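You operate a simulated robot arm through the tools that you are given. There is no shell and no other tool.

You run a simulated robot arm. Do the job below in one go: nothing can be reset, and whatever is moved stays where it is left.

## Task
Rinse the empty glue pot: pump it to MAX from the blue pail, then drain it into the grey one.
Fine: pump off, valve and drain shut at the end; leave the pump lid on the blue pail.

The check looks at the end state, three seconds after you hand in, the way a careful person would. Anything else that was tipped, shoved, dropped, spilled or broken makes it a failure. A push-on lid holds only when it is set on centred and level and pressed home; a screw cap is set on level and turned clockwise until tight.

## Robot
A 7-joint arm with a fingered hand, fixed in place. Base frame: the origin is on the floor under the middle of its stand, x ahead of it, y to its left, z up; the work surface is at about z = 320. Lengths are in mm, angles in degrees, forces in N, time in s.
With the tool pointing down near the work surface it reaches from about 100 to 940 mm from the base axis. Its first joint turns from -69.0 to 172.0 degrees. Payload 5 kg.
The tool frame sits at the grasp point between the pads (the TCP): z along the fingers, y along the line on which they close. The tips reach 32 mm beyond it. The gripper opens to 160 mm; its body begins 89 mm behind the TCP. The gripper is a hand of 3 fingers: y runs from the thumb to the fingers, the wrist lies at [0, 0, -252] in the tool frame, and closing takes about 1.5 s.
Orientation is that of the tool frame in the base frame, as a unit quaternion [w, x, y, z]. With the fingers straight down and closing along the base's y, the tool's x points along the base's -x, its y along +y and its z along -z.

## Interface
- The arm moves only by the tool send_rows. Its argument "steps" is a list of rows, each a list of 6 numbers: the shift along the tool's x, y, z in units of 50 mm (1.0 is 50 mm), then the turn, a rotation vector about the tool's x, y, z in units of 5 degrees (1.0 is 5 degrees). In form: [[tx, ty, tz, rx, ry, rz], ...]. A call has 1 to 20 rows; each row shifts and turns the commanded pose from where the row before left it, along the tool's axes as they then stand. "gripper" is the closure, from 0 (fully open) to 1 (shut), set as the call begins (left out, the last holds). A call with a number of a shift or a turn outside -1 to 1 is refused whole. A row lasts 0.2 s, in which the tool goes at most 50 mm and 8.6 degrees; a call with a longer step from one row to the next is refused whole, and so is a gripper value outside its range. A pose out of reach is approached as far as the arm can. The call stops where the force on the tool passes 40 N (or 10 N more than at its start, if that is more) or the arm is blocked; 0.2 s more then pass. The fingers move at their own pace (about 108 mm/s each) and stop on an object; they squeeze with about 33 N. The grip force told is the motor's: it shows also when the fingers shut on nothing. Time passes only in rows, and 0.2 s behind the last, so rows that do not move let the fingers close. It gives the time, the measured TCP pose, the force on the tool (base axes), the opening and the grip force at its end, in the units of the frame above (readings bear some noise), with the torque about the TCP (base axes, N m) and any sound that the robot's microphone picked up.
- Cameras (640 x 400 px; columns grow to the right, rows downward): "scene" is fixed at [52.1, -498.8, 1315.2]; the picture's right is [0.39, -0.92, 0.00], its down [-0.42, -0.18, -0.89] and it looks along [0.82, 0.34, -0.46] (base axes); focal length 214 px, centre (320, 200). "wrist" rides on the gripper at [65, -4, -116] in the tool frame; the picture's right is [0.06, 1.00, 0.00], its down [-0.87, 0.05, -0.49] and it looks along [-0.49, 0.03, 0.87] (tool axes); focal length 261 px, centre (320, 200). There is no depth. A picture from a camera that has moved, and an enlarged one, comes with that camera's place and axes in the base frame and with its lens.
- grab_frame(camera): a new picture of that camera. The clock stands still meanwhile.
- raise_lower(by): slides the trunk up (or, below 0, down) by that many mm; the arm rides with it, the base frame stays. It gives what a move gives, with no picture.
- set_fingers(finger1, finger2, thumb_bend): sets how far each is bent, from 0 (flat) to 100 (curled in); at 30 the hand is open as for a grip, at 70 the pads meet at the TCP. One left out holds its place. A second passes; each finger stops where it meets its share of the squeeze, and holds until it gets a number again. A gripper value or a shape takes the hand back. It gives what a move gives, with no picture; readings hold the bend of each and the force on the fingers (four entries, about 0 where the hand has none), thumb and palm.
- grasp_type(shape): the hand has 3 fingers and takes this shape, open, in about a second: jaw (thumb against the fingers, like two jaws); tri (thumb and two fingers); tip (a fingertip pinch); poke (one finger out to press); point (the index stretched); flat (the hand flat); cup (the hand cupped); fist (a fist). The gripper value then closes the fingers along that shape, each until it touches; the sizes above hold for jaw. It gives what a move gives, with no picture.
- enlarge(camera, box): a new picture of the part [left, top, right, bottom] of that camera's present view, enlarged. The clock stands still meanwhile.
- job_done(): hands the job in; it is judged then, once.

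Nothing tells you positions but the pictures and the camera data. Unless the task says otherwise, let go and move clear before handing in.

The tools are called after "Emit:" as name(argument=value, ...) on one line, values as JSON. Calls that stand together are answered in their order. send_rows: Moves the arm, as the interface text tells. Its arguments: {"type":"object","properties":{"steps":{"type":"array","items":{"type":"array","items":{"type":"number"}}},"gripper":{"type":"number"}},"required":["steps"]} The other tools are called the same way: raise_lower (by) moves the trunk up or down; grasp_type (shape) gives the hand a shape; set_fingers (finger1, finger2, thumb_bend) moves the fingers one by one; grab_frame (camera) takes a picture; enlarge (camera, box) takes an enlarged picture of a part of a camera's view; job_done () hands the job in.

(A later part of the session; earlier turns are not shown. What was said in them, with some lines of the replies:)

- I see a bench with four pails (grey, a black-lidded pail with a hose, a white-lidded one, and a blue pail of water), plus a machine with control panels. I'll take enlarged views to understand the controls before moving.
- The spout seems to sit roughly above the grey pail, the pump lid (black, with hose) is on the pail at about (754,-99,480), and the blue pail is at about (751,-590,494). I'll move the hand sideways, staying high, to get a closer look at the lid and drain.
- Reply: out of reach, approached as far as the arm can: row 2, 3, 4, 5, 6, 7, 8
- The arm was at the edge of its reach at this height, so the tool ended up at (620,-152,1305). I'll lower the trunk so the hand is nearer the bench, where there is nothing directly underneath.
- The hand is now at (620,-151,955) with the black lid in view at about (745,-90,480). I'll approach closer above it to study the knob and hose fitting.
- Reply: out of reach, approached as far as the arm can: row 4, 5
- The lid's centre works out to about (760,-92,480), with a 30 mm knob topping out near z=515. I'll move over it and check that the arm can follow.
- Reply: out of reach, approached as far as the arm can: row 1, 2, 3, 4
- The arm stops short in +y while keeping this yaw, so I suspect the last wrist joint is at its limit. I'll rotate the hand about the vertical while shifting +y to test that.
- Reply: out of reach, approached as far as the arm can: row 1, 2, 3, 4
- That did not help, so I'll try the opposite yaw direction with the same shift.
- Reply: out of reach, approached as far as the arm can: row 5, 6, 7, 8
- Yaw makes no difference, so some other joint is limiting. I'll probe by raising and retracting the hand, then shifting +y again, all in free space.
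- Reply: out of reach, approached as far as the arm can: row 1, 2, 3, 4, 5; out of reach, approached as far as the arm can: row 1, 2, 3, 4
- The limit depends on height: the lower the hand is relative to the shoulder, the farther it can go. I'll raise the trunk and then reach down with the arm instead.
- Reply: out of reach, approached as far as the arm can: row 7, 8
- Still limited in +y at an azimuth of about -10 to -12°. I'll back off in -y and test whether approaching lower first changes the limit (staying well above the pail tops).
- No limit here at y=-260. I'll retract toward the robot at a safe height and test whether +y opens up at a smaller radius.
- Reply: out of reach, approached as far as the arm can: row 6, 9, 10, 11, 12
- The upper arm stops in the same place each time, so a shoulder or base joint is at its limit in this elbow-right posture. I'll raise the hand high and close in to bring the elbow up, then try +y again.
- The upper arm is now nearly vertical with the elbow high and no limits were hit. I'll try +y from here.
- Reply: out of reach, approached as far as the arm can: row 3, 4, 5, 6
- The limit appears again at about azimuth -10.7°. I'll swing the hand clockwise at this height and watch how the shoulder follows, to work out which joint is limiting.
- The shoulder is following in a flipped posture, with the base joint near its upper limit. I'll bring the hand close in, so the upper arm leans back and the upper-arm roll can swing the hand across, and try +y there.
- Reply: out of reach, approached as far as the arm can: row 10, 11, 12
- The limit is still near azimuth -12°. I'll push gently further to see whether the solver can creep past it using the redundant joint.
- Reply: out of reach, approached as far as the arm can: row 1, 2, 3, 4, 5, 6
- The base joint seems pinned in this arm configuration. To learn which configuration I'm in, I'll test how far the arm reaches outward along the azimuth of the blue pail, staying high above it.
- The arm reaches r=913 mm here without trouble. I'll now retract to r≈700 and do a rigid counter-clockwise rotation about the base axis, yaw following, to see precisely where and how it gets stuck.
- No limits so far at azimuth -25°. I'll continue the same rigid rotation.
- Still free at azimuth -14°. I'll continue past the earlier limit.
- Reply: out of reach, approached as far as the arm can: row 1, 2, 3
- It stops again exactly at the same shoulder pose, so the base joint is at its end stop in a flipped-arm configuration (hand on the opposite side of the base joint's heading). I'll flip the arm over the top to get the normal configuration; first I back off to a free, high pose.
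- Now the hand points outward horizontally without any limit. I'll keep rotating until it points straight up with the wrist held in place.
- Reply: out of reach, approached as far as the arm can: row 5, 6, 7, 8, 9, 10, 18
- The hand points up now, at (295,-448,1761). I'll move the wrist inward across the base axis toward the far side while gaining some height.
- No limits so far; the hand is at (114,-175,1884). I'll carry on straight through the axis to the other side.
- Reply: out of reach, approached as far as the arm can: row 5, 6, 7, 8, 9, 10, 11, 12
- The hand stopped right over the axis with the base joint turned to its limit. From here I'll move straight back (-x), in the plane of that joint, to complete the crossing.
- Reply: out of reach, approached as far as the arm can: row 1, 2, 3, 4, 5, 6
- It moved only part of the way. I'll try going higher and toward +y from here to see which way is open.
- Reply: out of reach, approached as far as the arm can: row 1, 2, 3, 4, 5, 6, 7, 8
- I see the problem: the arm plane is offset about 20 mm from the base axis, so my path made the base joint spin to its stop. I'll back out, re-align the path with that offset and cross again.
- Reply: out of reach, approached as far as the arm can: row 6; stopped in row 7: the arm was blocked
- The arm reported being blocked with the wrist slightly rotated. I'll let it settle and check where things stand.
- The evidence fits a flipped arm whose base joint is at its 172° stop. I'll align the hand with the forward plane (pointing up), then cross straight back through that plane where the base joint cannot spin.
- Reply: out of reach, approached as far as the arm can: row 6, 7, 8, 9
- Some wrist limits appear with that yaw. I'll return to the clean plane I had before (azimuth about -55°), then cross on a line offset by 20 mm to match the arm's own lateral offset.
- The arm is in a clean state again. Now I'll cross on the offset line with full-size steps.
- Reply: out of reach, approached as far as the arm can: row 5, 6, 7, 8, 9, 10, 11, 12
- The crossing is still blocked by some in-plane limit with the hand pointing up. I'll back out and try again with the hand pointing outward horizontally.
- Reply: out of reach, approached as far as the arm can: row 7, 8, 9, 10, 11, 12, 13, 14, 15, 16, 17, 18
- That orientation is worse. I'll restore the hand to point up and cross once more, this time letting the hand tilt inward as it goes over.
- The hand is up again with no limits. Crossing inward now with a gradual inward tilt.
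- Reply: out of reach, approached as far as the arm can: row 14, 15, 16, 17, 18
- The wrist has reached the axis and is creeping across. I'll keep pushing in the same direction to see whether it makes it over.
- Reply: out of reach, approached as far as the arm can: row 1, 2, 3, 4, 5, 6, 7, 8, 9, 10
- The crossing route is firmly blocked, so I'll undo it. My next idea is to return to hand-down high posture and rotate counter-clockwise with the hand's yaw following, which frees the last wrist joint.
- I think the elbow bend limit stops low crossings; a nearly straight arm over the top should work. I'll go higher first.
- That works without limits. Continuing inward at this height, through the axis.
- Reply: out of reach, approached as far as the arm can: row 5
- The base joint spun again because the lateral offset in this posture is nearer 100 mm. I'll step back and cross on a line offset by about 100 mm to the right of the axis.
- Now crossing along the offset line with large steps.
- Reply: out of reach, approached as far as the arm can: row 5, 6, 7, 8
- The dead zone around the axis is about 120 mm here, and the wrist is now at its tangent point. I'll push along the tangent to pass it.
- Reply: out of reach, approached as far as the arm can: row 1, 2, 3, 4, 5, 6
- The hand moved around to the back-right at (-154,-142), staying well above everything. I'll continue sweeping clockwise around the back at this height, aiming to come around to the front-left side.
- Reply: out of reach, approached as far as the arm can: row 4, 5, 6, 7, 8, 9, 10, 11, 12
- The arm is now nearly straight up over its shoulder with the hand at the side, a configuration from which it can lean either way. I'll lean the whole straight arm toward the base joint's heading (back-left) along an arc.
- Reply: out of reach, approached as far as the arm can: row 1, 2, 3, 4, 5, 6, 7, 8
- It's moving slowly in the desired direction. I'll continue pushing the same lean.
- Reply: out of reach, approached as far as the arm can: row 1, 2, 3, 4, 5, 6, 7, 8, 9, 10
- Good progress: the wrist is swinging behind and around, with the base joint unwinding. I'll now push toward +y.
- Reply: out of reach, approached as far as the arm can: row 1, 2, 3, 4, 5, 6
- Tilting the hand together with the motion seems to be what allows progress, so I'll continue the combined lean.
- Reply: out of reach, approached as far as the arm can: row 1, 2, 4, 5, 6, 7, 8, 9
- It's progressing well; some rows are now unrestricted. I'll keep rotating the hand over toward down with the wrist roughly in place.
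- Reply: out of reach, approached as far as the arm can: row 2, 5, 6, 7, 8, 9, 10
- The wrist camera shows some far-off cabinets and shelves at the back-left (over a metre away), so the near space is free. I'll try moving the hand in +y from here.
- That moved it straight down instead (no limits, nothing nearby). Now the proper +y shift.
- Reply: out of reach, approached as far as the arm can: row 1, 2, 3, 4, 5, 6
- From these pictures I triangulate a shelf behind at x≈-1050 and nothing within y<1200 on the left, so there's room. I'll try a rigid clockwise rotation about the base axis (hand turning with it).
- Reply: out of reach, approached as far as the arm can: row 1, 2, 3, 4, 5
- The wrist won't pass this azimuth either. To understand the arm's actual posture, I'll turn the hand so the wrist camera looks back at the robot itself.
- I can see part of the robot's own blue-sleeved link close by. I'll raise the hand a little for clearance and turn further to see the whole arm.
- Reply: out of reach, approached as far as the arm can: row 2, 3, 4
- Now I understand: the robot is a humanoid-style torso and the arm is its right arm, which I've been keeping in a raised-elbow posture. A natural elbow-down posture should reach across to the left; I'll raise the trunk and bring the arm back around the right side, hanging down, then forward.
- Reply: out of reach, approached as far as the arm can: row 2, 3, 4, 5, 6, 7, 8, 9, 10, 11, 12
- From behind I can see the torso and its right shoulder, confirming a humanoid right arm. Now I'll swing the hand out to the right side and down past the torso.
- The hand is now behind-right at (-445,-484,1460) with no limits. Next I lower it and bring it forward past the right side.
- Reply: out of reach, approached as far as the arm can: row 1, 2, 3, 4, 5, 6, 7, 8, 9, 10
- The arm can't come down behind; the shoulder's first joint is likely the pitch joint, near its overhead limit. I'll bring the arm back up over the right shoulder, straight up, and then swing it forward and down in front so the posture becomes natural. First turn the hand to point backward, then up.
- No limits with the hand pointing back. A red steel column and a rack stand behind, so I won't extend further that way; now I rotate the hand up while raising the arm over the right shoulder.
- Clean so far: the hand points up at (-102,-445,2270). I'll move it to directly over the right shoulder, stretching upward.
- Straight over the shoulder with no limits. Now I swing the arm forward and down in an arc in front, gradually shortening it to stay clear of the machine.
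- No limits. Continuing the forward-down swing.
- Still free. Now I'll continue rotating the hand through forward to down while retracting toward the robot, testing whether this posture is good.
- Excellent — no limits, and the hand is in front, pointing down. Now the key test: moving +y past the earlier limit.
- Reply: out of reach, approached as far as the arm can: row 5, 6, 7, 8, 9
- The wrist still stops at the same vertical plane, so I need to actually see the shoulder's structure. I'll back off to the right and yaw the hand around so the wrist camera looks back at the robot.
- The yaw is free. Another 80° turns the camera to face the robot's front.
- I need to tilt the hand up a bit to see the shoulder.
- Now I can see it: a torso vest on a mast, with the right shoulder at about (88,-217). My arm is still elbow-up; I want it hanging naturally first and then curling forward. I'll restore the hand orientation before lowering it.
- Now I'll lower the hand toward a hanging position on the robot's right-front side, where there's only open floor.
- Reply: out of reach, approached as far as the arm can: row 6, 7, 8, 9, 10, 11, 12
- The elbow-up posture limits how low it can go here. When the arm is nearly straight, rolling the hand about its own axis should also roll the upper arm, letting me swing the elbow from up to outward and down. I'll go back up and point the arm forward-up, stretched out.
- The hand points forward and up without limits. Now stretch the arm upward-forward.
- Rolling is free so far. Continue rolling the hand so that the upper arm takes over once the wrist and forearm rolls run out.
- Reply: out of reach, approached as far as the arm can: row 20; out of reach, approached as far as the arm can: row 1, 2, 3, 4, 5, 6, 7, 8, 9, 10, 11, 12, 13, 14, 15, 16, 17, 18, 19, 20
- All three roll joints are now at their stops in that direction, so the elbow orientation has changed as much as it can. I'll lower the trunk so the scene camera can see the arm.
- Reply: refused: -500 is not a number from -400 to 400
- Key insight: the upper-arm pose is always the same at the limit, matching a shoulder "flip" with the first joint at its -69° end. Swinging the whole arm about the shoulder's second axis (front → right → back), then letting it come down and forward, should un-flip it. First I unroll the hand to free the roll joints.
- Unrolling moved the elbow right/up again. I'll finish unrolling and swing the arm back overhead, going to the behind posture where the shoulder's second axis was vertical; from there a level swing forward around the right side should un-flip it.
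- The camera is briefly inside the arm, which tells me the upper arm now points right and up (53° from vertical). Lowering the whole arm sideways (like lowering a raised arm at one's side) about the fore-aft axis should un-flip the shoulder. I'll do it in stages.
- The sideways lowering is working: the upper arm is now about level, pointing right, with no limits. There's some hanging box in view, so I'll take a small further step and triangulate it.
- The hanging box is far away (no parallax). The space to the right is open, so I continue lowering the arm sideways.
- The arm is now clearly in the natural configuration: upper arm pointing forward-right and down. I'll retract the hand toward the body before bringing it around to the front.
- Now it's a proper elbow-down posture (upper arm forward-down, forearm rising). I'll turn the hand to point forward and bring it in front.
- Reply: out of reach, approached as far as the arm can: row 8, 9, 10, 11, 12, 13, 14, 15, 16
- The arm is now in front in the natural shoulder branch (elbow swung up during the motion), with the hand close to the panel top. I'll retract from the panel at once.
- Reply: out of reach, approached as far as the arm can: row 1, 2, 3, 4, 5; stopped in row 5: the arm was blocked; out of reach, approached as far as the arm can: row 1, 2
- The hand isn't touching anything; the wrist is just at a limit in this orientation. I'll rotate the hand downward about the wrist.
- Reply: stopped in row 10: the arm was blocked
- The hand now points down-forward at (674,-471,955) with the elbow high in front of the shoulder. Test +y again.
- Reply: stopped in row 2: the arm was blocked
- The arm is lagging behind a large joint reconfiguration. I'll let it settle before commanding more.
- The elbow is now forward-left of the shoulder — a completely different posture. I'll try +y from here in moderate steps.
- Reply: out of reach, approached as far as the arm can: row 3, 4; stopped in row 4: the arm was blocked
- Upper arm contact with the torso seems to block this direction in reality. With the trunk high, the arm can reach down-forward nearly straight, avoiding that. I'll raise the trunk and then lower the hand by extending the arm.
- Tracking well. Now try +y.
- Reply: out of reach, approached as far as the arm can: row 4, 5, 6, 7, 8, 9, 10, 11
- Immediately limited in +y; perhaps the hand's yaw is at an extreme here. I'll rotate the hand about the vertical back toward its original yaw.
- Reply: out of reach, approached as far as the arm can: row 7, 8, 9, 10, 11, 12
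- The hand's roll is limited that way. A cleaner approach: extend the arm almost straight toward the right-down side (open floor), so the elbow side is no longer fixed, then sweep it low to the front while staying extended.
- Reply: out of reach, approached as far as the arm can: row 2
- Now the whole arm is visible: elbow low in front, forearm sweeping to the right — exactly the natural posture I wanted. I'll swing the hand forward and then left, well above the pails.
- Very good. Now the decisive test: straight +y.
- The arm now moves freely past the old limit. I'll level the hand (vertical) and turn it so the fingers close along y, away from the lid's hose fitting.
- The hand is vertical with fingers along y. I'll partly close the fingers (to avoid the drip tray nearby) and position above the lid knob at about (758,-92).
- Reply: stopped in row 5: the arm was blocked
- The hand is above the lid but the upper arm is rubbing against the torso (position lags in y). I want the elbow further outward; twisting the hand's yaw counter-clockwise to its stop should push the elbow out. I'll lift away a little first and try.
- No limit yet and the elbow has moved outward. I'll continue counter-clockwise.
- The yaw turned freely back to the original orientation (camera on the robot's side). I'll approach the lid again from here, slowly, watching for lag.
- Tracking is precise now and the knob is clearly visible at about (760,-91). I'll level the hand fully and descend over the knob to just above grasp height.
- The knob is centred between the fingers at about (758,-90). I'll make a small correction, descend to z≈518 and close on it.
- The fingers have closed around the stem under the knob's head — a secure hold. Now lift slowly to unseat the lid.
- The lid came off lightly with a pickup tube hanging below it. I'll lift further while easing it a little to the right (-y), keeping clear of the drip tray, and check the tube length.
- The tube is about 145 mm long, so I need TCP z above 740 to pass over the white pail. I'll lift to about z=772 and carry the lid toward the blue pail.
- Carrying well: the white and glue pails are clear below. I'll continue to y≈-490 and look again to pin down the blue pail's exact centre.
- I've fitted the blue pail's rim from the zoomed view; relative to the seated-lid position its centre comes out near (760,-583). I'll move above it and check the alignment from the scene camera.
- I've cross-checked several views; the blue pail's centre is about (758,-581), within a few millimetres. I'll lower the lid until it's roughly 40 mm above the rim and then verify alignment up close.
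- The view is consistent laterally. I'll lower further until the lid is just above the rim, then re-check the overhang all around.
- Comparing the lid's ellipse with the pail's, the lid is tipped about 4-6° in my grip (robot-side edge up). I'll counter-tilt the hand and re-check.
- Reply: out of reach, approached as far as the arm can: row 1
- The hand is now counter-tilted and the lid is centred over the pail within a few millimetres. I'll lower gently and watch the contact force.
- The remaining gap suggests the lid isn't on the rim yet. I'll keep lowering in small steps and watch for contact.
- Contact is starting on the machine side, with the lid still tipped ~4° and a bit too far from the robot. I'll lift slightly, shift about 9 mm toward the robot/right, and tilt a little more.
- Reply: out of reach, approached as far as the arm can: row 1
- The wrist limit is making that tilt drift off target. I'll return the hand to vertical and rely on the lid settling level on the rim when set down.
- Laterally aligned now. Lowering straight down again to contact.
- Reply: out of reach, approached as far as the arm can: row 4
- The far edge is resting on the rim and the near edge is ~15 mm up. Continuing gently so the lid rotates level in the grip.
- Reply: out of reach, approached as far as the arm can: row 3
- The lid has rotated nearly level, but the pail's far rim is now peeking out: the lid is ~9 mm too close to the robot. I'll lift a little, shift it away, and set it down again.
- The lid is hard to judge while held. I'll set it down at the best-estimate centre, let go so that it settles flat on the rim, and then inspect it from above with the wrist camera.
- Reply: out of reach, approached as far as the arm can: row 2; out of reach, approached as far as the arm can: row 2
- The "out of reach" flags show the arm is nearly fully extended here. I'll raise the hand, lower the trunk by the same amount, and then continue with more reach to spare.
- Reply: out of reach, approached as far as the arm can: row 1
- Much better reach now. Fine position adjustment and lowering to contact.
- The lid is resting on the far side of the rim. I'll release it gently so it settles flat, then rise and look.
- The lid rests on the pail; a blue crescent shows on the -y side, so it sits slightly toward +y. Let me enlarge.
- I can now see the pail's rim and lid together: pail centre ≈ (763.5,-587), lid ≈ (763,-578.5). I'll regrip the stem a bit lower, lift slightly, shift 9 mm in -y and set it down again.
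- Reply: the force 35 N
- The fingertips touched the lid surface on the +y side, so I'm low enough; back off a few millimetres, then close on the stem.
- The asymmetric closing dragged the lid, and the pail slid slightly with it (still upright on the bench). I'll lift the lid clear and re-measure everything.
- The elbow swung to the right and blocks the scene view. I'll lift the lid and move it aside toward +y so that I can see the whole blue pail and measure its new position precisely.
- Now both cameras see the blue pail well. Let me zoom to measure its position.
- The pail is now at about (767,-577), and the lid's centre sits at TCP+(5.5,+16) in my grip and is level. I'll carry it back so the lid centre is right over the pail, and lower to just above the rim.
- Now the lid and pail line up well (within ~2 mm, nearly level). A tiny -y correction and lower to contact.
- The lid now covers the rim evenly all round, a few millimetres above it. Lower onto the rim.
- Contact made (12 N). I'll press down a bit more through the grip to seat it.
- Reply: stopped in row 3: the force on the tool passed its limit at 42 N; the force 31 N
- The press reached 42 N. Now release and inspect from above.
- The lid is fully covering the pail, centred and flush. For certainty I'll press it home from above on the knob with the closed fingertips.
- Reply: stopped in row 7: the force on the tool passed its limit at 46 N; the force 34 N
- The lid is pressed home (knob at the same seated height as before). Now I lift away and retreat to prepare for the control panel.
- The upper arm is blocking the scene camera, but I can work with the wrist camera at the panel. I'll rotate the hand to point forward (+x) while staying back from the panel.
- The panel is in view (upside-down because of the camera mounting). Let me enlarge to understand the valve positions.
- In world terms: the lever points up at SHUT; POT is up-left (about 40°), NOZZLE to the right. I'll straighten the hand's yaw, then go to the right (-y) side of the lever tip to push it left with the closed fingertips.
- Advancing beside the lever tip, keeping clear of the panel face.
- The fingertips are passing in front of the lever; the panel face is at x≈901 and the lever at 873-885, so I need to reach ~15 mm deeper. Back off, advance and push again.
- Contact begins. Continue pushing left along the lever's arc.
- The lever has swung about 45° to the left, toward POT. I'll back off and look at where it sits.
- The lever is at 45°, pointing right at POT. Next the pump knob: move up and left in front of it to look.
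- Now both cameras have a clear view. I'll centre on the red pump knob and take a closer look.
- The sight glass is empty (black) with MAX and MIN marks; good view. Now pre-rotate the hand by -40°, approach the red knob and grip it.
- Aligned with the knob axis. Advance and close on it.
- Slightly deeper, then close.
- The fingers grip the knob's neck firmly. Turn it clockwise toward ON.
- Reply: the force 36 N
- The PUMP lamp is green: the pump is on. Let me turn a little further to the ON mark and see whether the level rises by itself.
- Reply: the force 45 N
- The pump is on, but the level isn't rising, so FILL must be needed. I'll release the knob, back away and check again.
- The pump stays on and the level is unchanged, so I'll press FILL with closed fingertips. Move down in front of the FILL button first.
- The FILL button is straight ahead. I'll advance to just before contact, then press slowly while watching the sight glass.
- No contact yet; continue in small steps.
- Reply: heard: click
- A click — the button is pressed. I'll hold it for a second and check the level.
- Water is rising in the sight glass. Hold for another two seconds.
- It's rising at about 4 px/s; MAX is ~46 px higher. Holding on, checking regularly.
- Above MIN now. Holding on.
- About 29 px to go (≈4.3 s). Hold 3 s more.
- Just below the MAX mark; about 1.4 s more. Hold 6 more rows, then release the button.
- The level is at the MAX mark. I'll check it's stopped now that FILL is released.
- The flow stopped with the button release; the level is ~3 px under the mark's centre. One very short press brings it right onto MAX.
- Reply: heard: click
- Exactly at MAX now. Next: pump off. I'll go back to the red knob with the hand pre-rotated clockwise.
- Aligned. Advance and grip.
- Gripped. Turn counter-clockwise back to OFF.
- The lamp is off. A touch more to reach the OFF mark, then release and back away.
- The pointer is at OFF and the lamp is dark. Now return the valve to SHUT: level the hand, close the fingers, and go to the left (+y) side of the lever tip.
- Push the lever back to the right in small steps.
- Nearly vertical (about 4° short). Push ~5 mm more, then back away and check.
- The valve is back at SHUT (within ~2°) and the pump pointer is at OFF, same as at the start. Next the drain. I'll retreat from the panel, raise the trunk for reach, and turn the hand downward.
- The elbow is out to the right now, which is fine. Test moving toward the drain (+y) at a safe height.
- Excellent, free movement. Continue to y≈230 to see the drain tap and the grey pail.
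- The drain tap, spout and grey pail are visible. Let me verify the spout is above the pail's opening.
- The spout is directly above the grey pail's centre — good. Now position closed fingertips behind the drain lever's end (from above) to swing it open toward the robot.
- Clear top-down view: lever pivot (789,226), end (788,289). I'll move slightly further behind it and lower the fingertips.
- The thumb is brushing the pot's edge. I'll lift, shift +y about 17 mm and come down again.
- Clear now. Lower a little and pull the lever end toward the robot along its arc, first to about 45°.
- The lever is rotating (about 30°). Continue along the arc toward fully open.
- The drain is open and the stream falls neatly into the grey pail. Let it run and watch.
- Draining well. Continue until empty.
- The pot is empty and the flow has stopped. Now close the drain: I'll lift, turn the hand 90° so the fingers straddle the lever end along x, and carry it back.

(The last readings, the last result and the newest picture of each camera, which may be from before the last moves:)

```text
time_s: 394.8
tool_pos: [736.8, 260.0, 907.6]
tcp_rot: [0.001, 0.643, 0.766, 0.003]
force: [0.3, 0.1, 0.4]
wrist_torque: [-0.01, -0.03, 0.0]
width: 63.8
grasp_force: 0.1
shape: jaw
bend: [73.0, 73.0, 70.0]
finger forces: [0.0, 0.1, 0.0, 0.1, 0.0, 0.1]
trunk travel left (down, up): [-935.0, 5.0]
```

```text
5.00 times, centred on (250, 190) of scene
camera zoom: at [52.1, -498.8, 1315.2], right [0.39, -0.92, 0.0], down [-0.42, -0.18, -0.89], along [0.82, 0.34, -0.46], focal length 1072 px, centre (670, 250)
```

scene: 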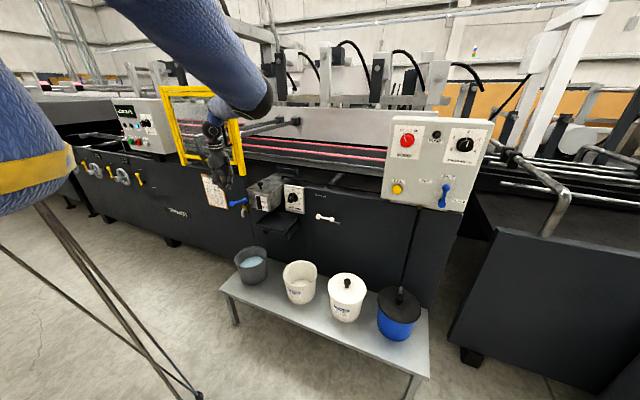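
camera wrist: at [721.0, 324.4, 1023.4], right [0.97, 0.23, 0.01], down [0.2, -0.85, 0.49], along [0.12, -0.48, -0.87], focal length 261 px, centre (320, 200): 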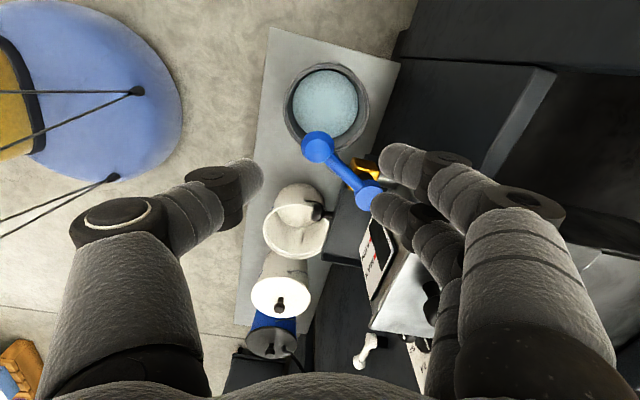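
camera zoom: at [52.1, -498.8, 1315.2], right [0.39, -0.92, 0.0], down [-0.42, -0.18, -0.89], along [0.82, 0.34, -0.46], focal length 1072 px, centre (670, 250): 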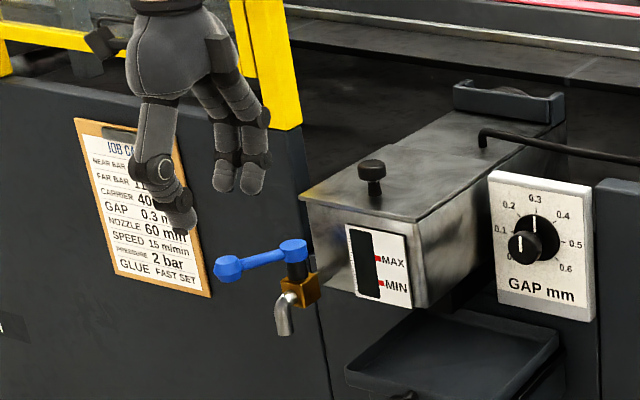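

The lever end is right under the hand. Lower and close on it.

Emit:
send_rows(steps=[[0, 0, 0.7, 0, 0, 0], [0, 0, 0.68, 0, 0, 0], [0, 0, 0, 0, 0, 0]])

Emit:
send_rows(steps=[[0, 0, 0, 0, 0, 0], [0, 0, 0, 0, 0, 0], [0, 0, 0, 0, 0, 0]], gripper=1)

Emit:
grab_frame(camera="wrist")

```text
time_s: 395.6
tool_pos: [736.1, 260.0, 838.0]
tcp_rot: [0.001, 0.643, 0.766, 0.003]
force: [0.7, -0.4, -0.2]
wrist_torque: [-0.02, -0.03, 0.01]
width: 63.9
grasp_force: 0.0
shape: jaw
bend: [73.0, 73.0, 70.0]
finger forces: [0.0, 0.0, 0.0, 0.0, 0.1, 0.1]
trunk travel left (down, up): [-935.0, 5.0]
```

```text
time_s: 396.4
tool_pos: [733.8, 264.6, 841.3]
tcp_rot: [0.0, 0.642, 0.767, 0.004]
force: [-8.9, 13.0, 2.9]
wrist_torque: [0.26, 0.02, 0.4]
width: 15.8
grasp_force: 32.6
shape: jaw
bend: [72.0, 74.0, 70.0]
finger forces: [0.0, 17.3, 0.1, 0.0, 27.1, 0.0]
trunk travel left (down, up): [-935.0, 5.0]
```

```text
taken
camera wrist: at [718.5, 326.9, 955.8], right [0.97, 0.24, 0.01], down [0.2, -0.85, 0.49], along [0.12, -0.47, -0.87], focal length 261 px, centre (320, 200)
```

wrist: 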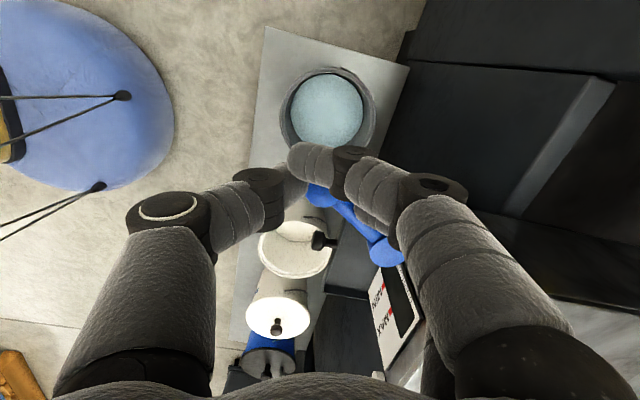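

Gripped. Carry the lever end back along its arc to the shut position.

Emit:
send_rows(steps=[[0.122, 0.135, 0, 0, 0, 0], [0.102, 0.15, 0, 0, 0, 0], [0.079, 0.164, 0, 0, 0, 0], [0.057, 0.173, 0, 0, 0, 0], [0.032, 0.178, 0, 0, 0, 0], [0.007, 0.182, 0, 0, 0, 0]])

Emit:
grab_frame(camera="wrist")

Emit:
enlarge(camera="scene", box=[225, 160, 315, 220])

```text
time_s: 397.3
tool_pos: [753.8, 286.6, 840.4]
tcp_rot: [-0.002, 0.642, 0.767, 0.004]
force: [-14.5, 14.3, 8.7]
wrist_torque: [0.28, 0.32, -0.3]
width: 11.4
grasp_force: 32.9
shape: jaw
bend: [72.0, 75.0, 70.0]
finger forces: [0.0, 13.9, 0.0, 0.0, 35.9, 0.1]
trunk travel left (down, up): [-935.0, 5.0]
stopped in row 4: the force on the tool passed its limit at 42 N (the readings are from after the stop); the commanded pose is now the measured one
```

```text
taken
camera wrist: at [739.2, 348.8, 956.7], right [0.97, 0.24, 0.0], down [0.21, -0.85, 0.48], along [0.12, -0.47, -0.88], focal length 261 px, centre (320, 200)
```

wrist: 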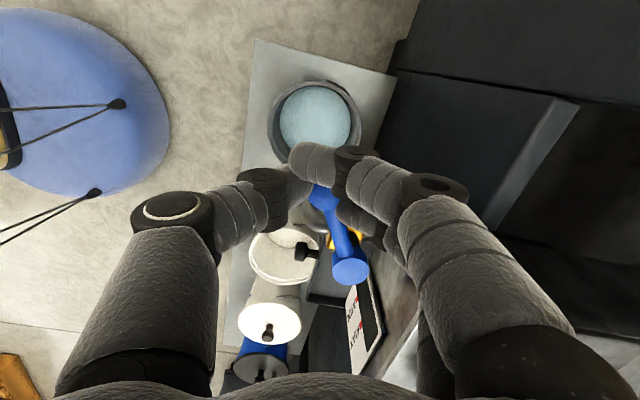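

```text
6.67 times, centred on (270, 190) of scene
camera zoom: at [52.1, -498.8, 1315.2], right [0.39, -0.92, 0.0], down [-0.42, -0.18, -0.89], along [0.82, 0.34, -0.46], focal length 1430 px, centre (653, 267)
```

zoom: 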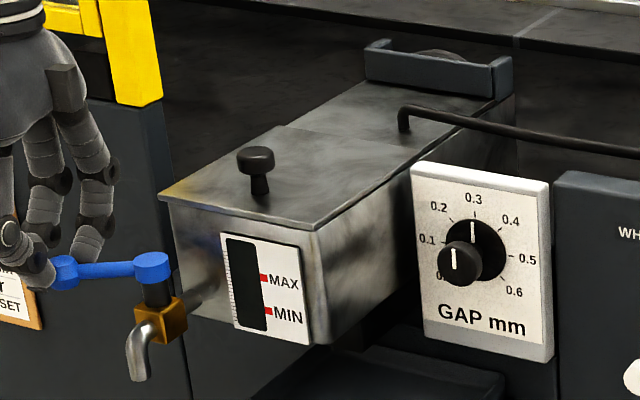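

The grip is binding as the lever swings. I'll open the fingers so the lever sits loosely between them and push it with the thumb straight in +x instead.

Emit:
send_rows(steps=[[0, 0, 0, 0, 0, 0], [0, 0, 0, 0, 0, 0], [0, 0, 0, 0, 0, 0]], gripper=0.6)

Emit:
grab_frame(camera="wrist")

```text
time_s: 398.1
tool_pos: [754.6, 287.4, 842.9]
tcp_rot: [-0.001, 0.641, 0.767, 0.005]
force: [-3.8, 29.9, 26.8]
wrist_torque: [1.12, -0.72, 0.88]
width: 63.8
grasp_force: 0.1
shape: jaw
bend: [77.0, 73.0, 70.0]
finger forces: [45.5, 11.0, 0.0, 0.0, 0.0, 0.0]
trunk travel left (down, up): [-935.0, 5.0]
```

```text
taken
camera wrist: at [739.2, 350.3, 958.3], right [0.97, 0.24, 0.01], down [0.2, -0.85, 0.49], along [0.12, -0.47, -0.87], focal length 261 px, centre (320, 200)
```

wrist: 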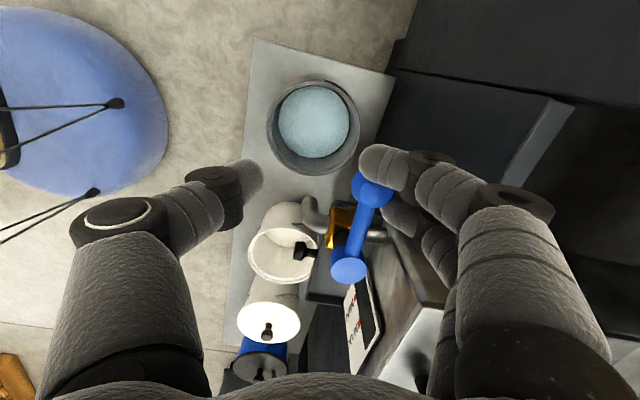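

Opening the fingers nudged the lever back — it now looks about closed. One finger is pressed against something, so I'll lift straight up at once.

Emit:
send_rows(steps=[[0, 0, -0.3, 0, 0, 0], [0, 0, -0.6, 0, 0, 0], [0, 0, -0.8, 0, 0, 0]])

Emit:
grab_frame(camera="wrist")

Emit:
enlarge(camera="scene", box=[225, 160, 315, 220])

```text
time_s: 398.9
tool_pos: [756.7, 285.2, 923.9]
tcp_rot: [0.0, 0.642, 0.766, 0.002]
force: [0.5, 0.4, -0.6]
wrist_torque: [-0.01, -0.03, -0.01]
width: 63.9
grasp_force: 0.0
shape: jaw
bend: [73.0, 73.0, 70.0]
finger forces: [0.0, 0.0, 0.1, 0.1, 0.0, 0.1]
trunk travel left (down, up): [-935.0, 5.0]
```

```text
taken
camera wrist: at [740.7, 348.8, 1039.9], right [0.97, 0.23, 0.0], down [0.2, -0.85, 0.49], along [0.12, -0.48, -0.87], focal length 261 px, centre (320, 200)
```

wrist: 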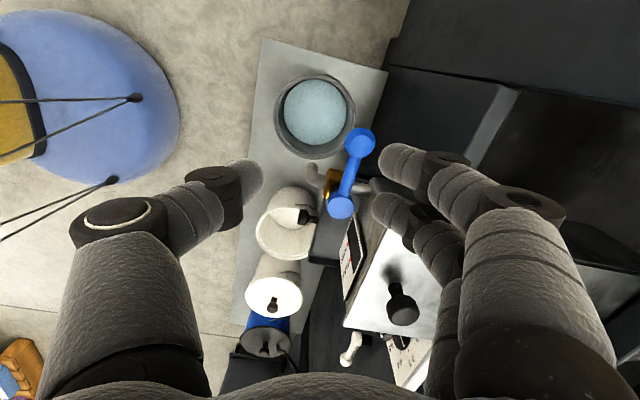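

```text
6.67 times, centred on (270, 190) of scene
camera zoom: at [52.1, -498.8, 1315.2], right [0.39, -0.92, 0.0], down [-0.42, -0.18, -0.89], along [0.82, 0.34, -0.46], focal length 1430 px, centre (653, 267)
```

zoom: 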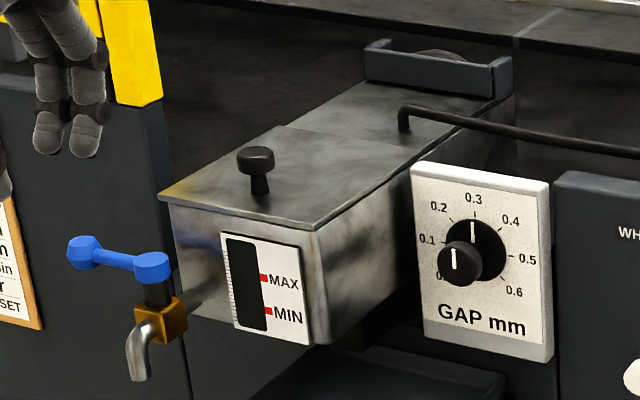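

The drain lever is exactly at its original shut position and nothing drips. Now move the arm clear and inspect everything.

Emit:
send_rows(steps=[[0, 0, -0.8, 0, 0, 0], [0.14, -0.79, -0.3, 0, 0, 0], [0.14, -0.79, -0.2, 0, 0, 0], [0.14, -0.79, 0, 0, 0, 0], [0.14, -0.79, 0, 0, 0, 0], [-0.4, -0.6, 0, 0, 0, 0], [-0.7, -0.3, 0, 0, 0, 0], [-0.8, 0, 0, 0, 0, 0]])

Emit:
grab_frame(camera="scene")

Emit:
enlarge(camera="scene", box=[220, 230, 440, 380])

Emit:
enlarge(camera="scene", box=[220, 160, 360, 250])

Emit:
enlarge(camera="scene", box=[370, 110, 500, 220])

```text
time_s: 400.7
tool_pos: [582.4, 181.5, 979.3]
tcp_rot: [-0.002, 0.641, 0.767, 0.004]
force: [0.3, -0.8, -0.5]
wrist_torque: [-0.01, -0.02, 0.01]
width: 63.8
grasp_force: 0.1
shape: jaw
bend: [73.0, 73.0, 70.0]
finger forces: [0.0, 0.0, 0.0, 0.1, 0.1, 0.0]
out of reach, approached as far as the arm can: row 6, 7
trunk travel left (down, up): [-935.0, 5.0]
```

```text
taken
```

scene: 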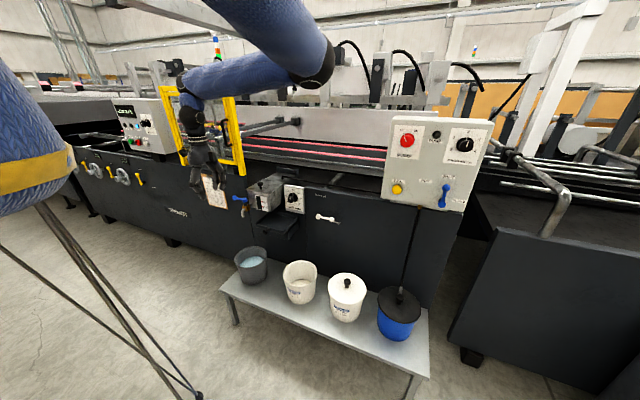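

```text
2.67 times, centred on (330, 305) of scene
camera zoom: at [52.1, -498.8, 1315.2], right [0.39, -0.92, 0.0], down [-0.42, -0.18, -0.89], along [0.82, 0.34, -0.46], focal length 572 px, centre (293, -80)
```

zoom: 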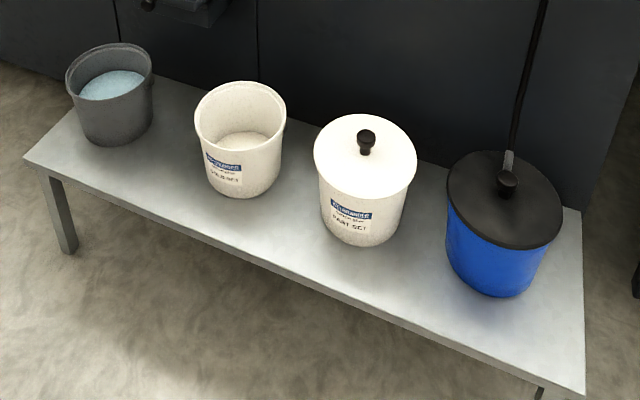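

```text
4.44 times, centred on (290, 205) of scene
camera zoom: at [52.1, -498.8, 1315.2], right [0.39, -0.92, 0.0], down [-0.42, -0.18, -0.89], along [0.82, 0.34, -0.46], focal length 953 px, centre (453, 178)
```

zoom: 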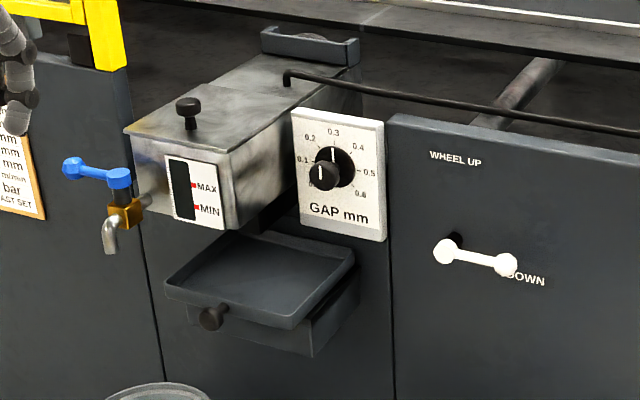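

```text
3.64 times, centred on (435, 165) of scene
camera zoom: at [52.1, -498.8, 1315.2], right [0.39, -0.92, 0.0], down [-0.42, -0.18, -0.89], along [0.82, 0.34, -0.46], focal length 780 px, centre (-98, 327)
```

zoom: 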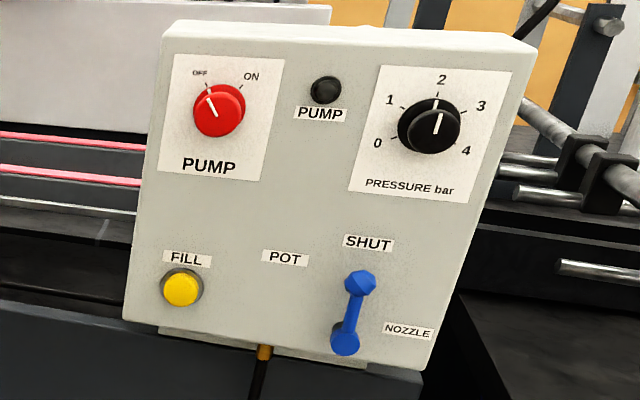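

Everything checks out. The pot was filled to MAX and is now drained into the grey pail. The pump is off with its lamp dark, the valve is at SHUT, the drain is shut, and the pump lid is on the blue pail, centred and pressed home. The arm is clear, so I'm handing in.

Emit:
job_done()

```text
The job is handed in.
```

The glue pot is rinsed. I pumped it from the blue pail up to the MAX mark, then drained it into the grey pail until the sight glass was empty.

- **Pump and lines:** the pump knob is at OFF with its lamp dark. The valve lever is at SHUT, about 2° off its starting angle. The drain lever is back in its shut position with nothing dripping.
- **Pump lid:** it is on the blue pail, centred, level and pressed home with about 45 N.
- **Blue pail moved:** while I was seating the lid, the pail slid roughly 15 mm on the bench. It stayed upright and I saw no spill.
- **Thumb contact with the pot:** while reaching the drain lever, the hand's thumb brushed the pot's edge lightly (about 14 N). I backed off and saw no change to the pot.
- **Glue pail uncovered:** the pail the pump lid came from is now open, since you asked for the lid to stay on the blue one.

The other controls look as they did at the start. The hand is open and the arm is clear.
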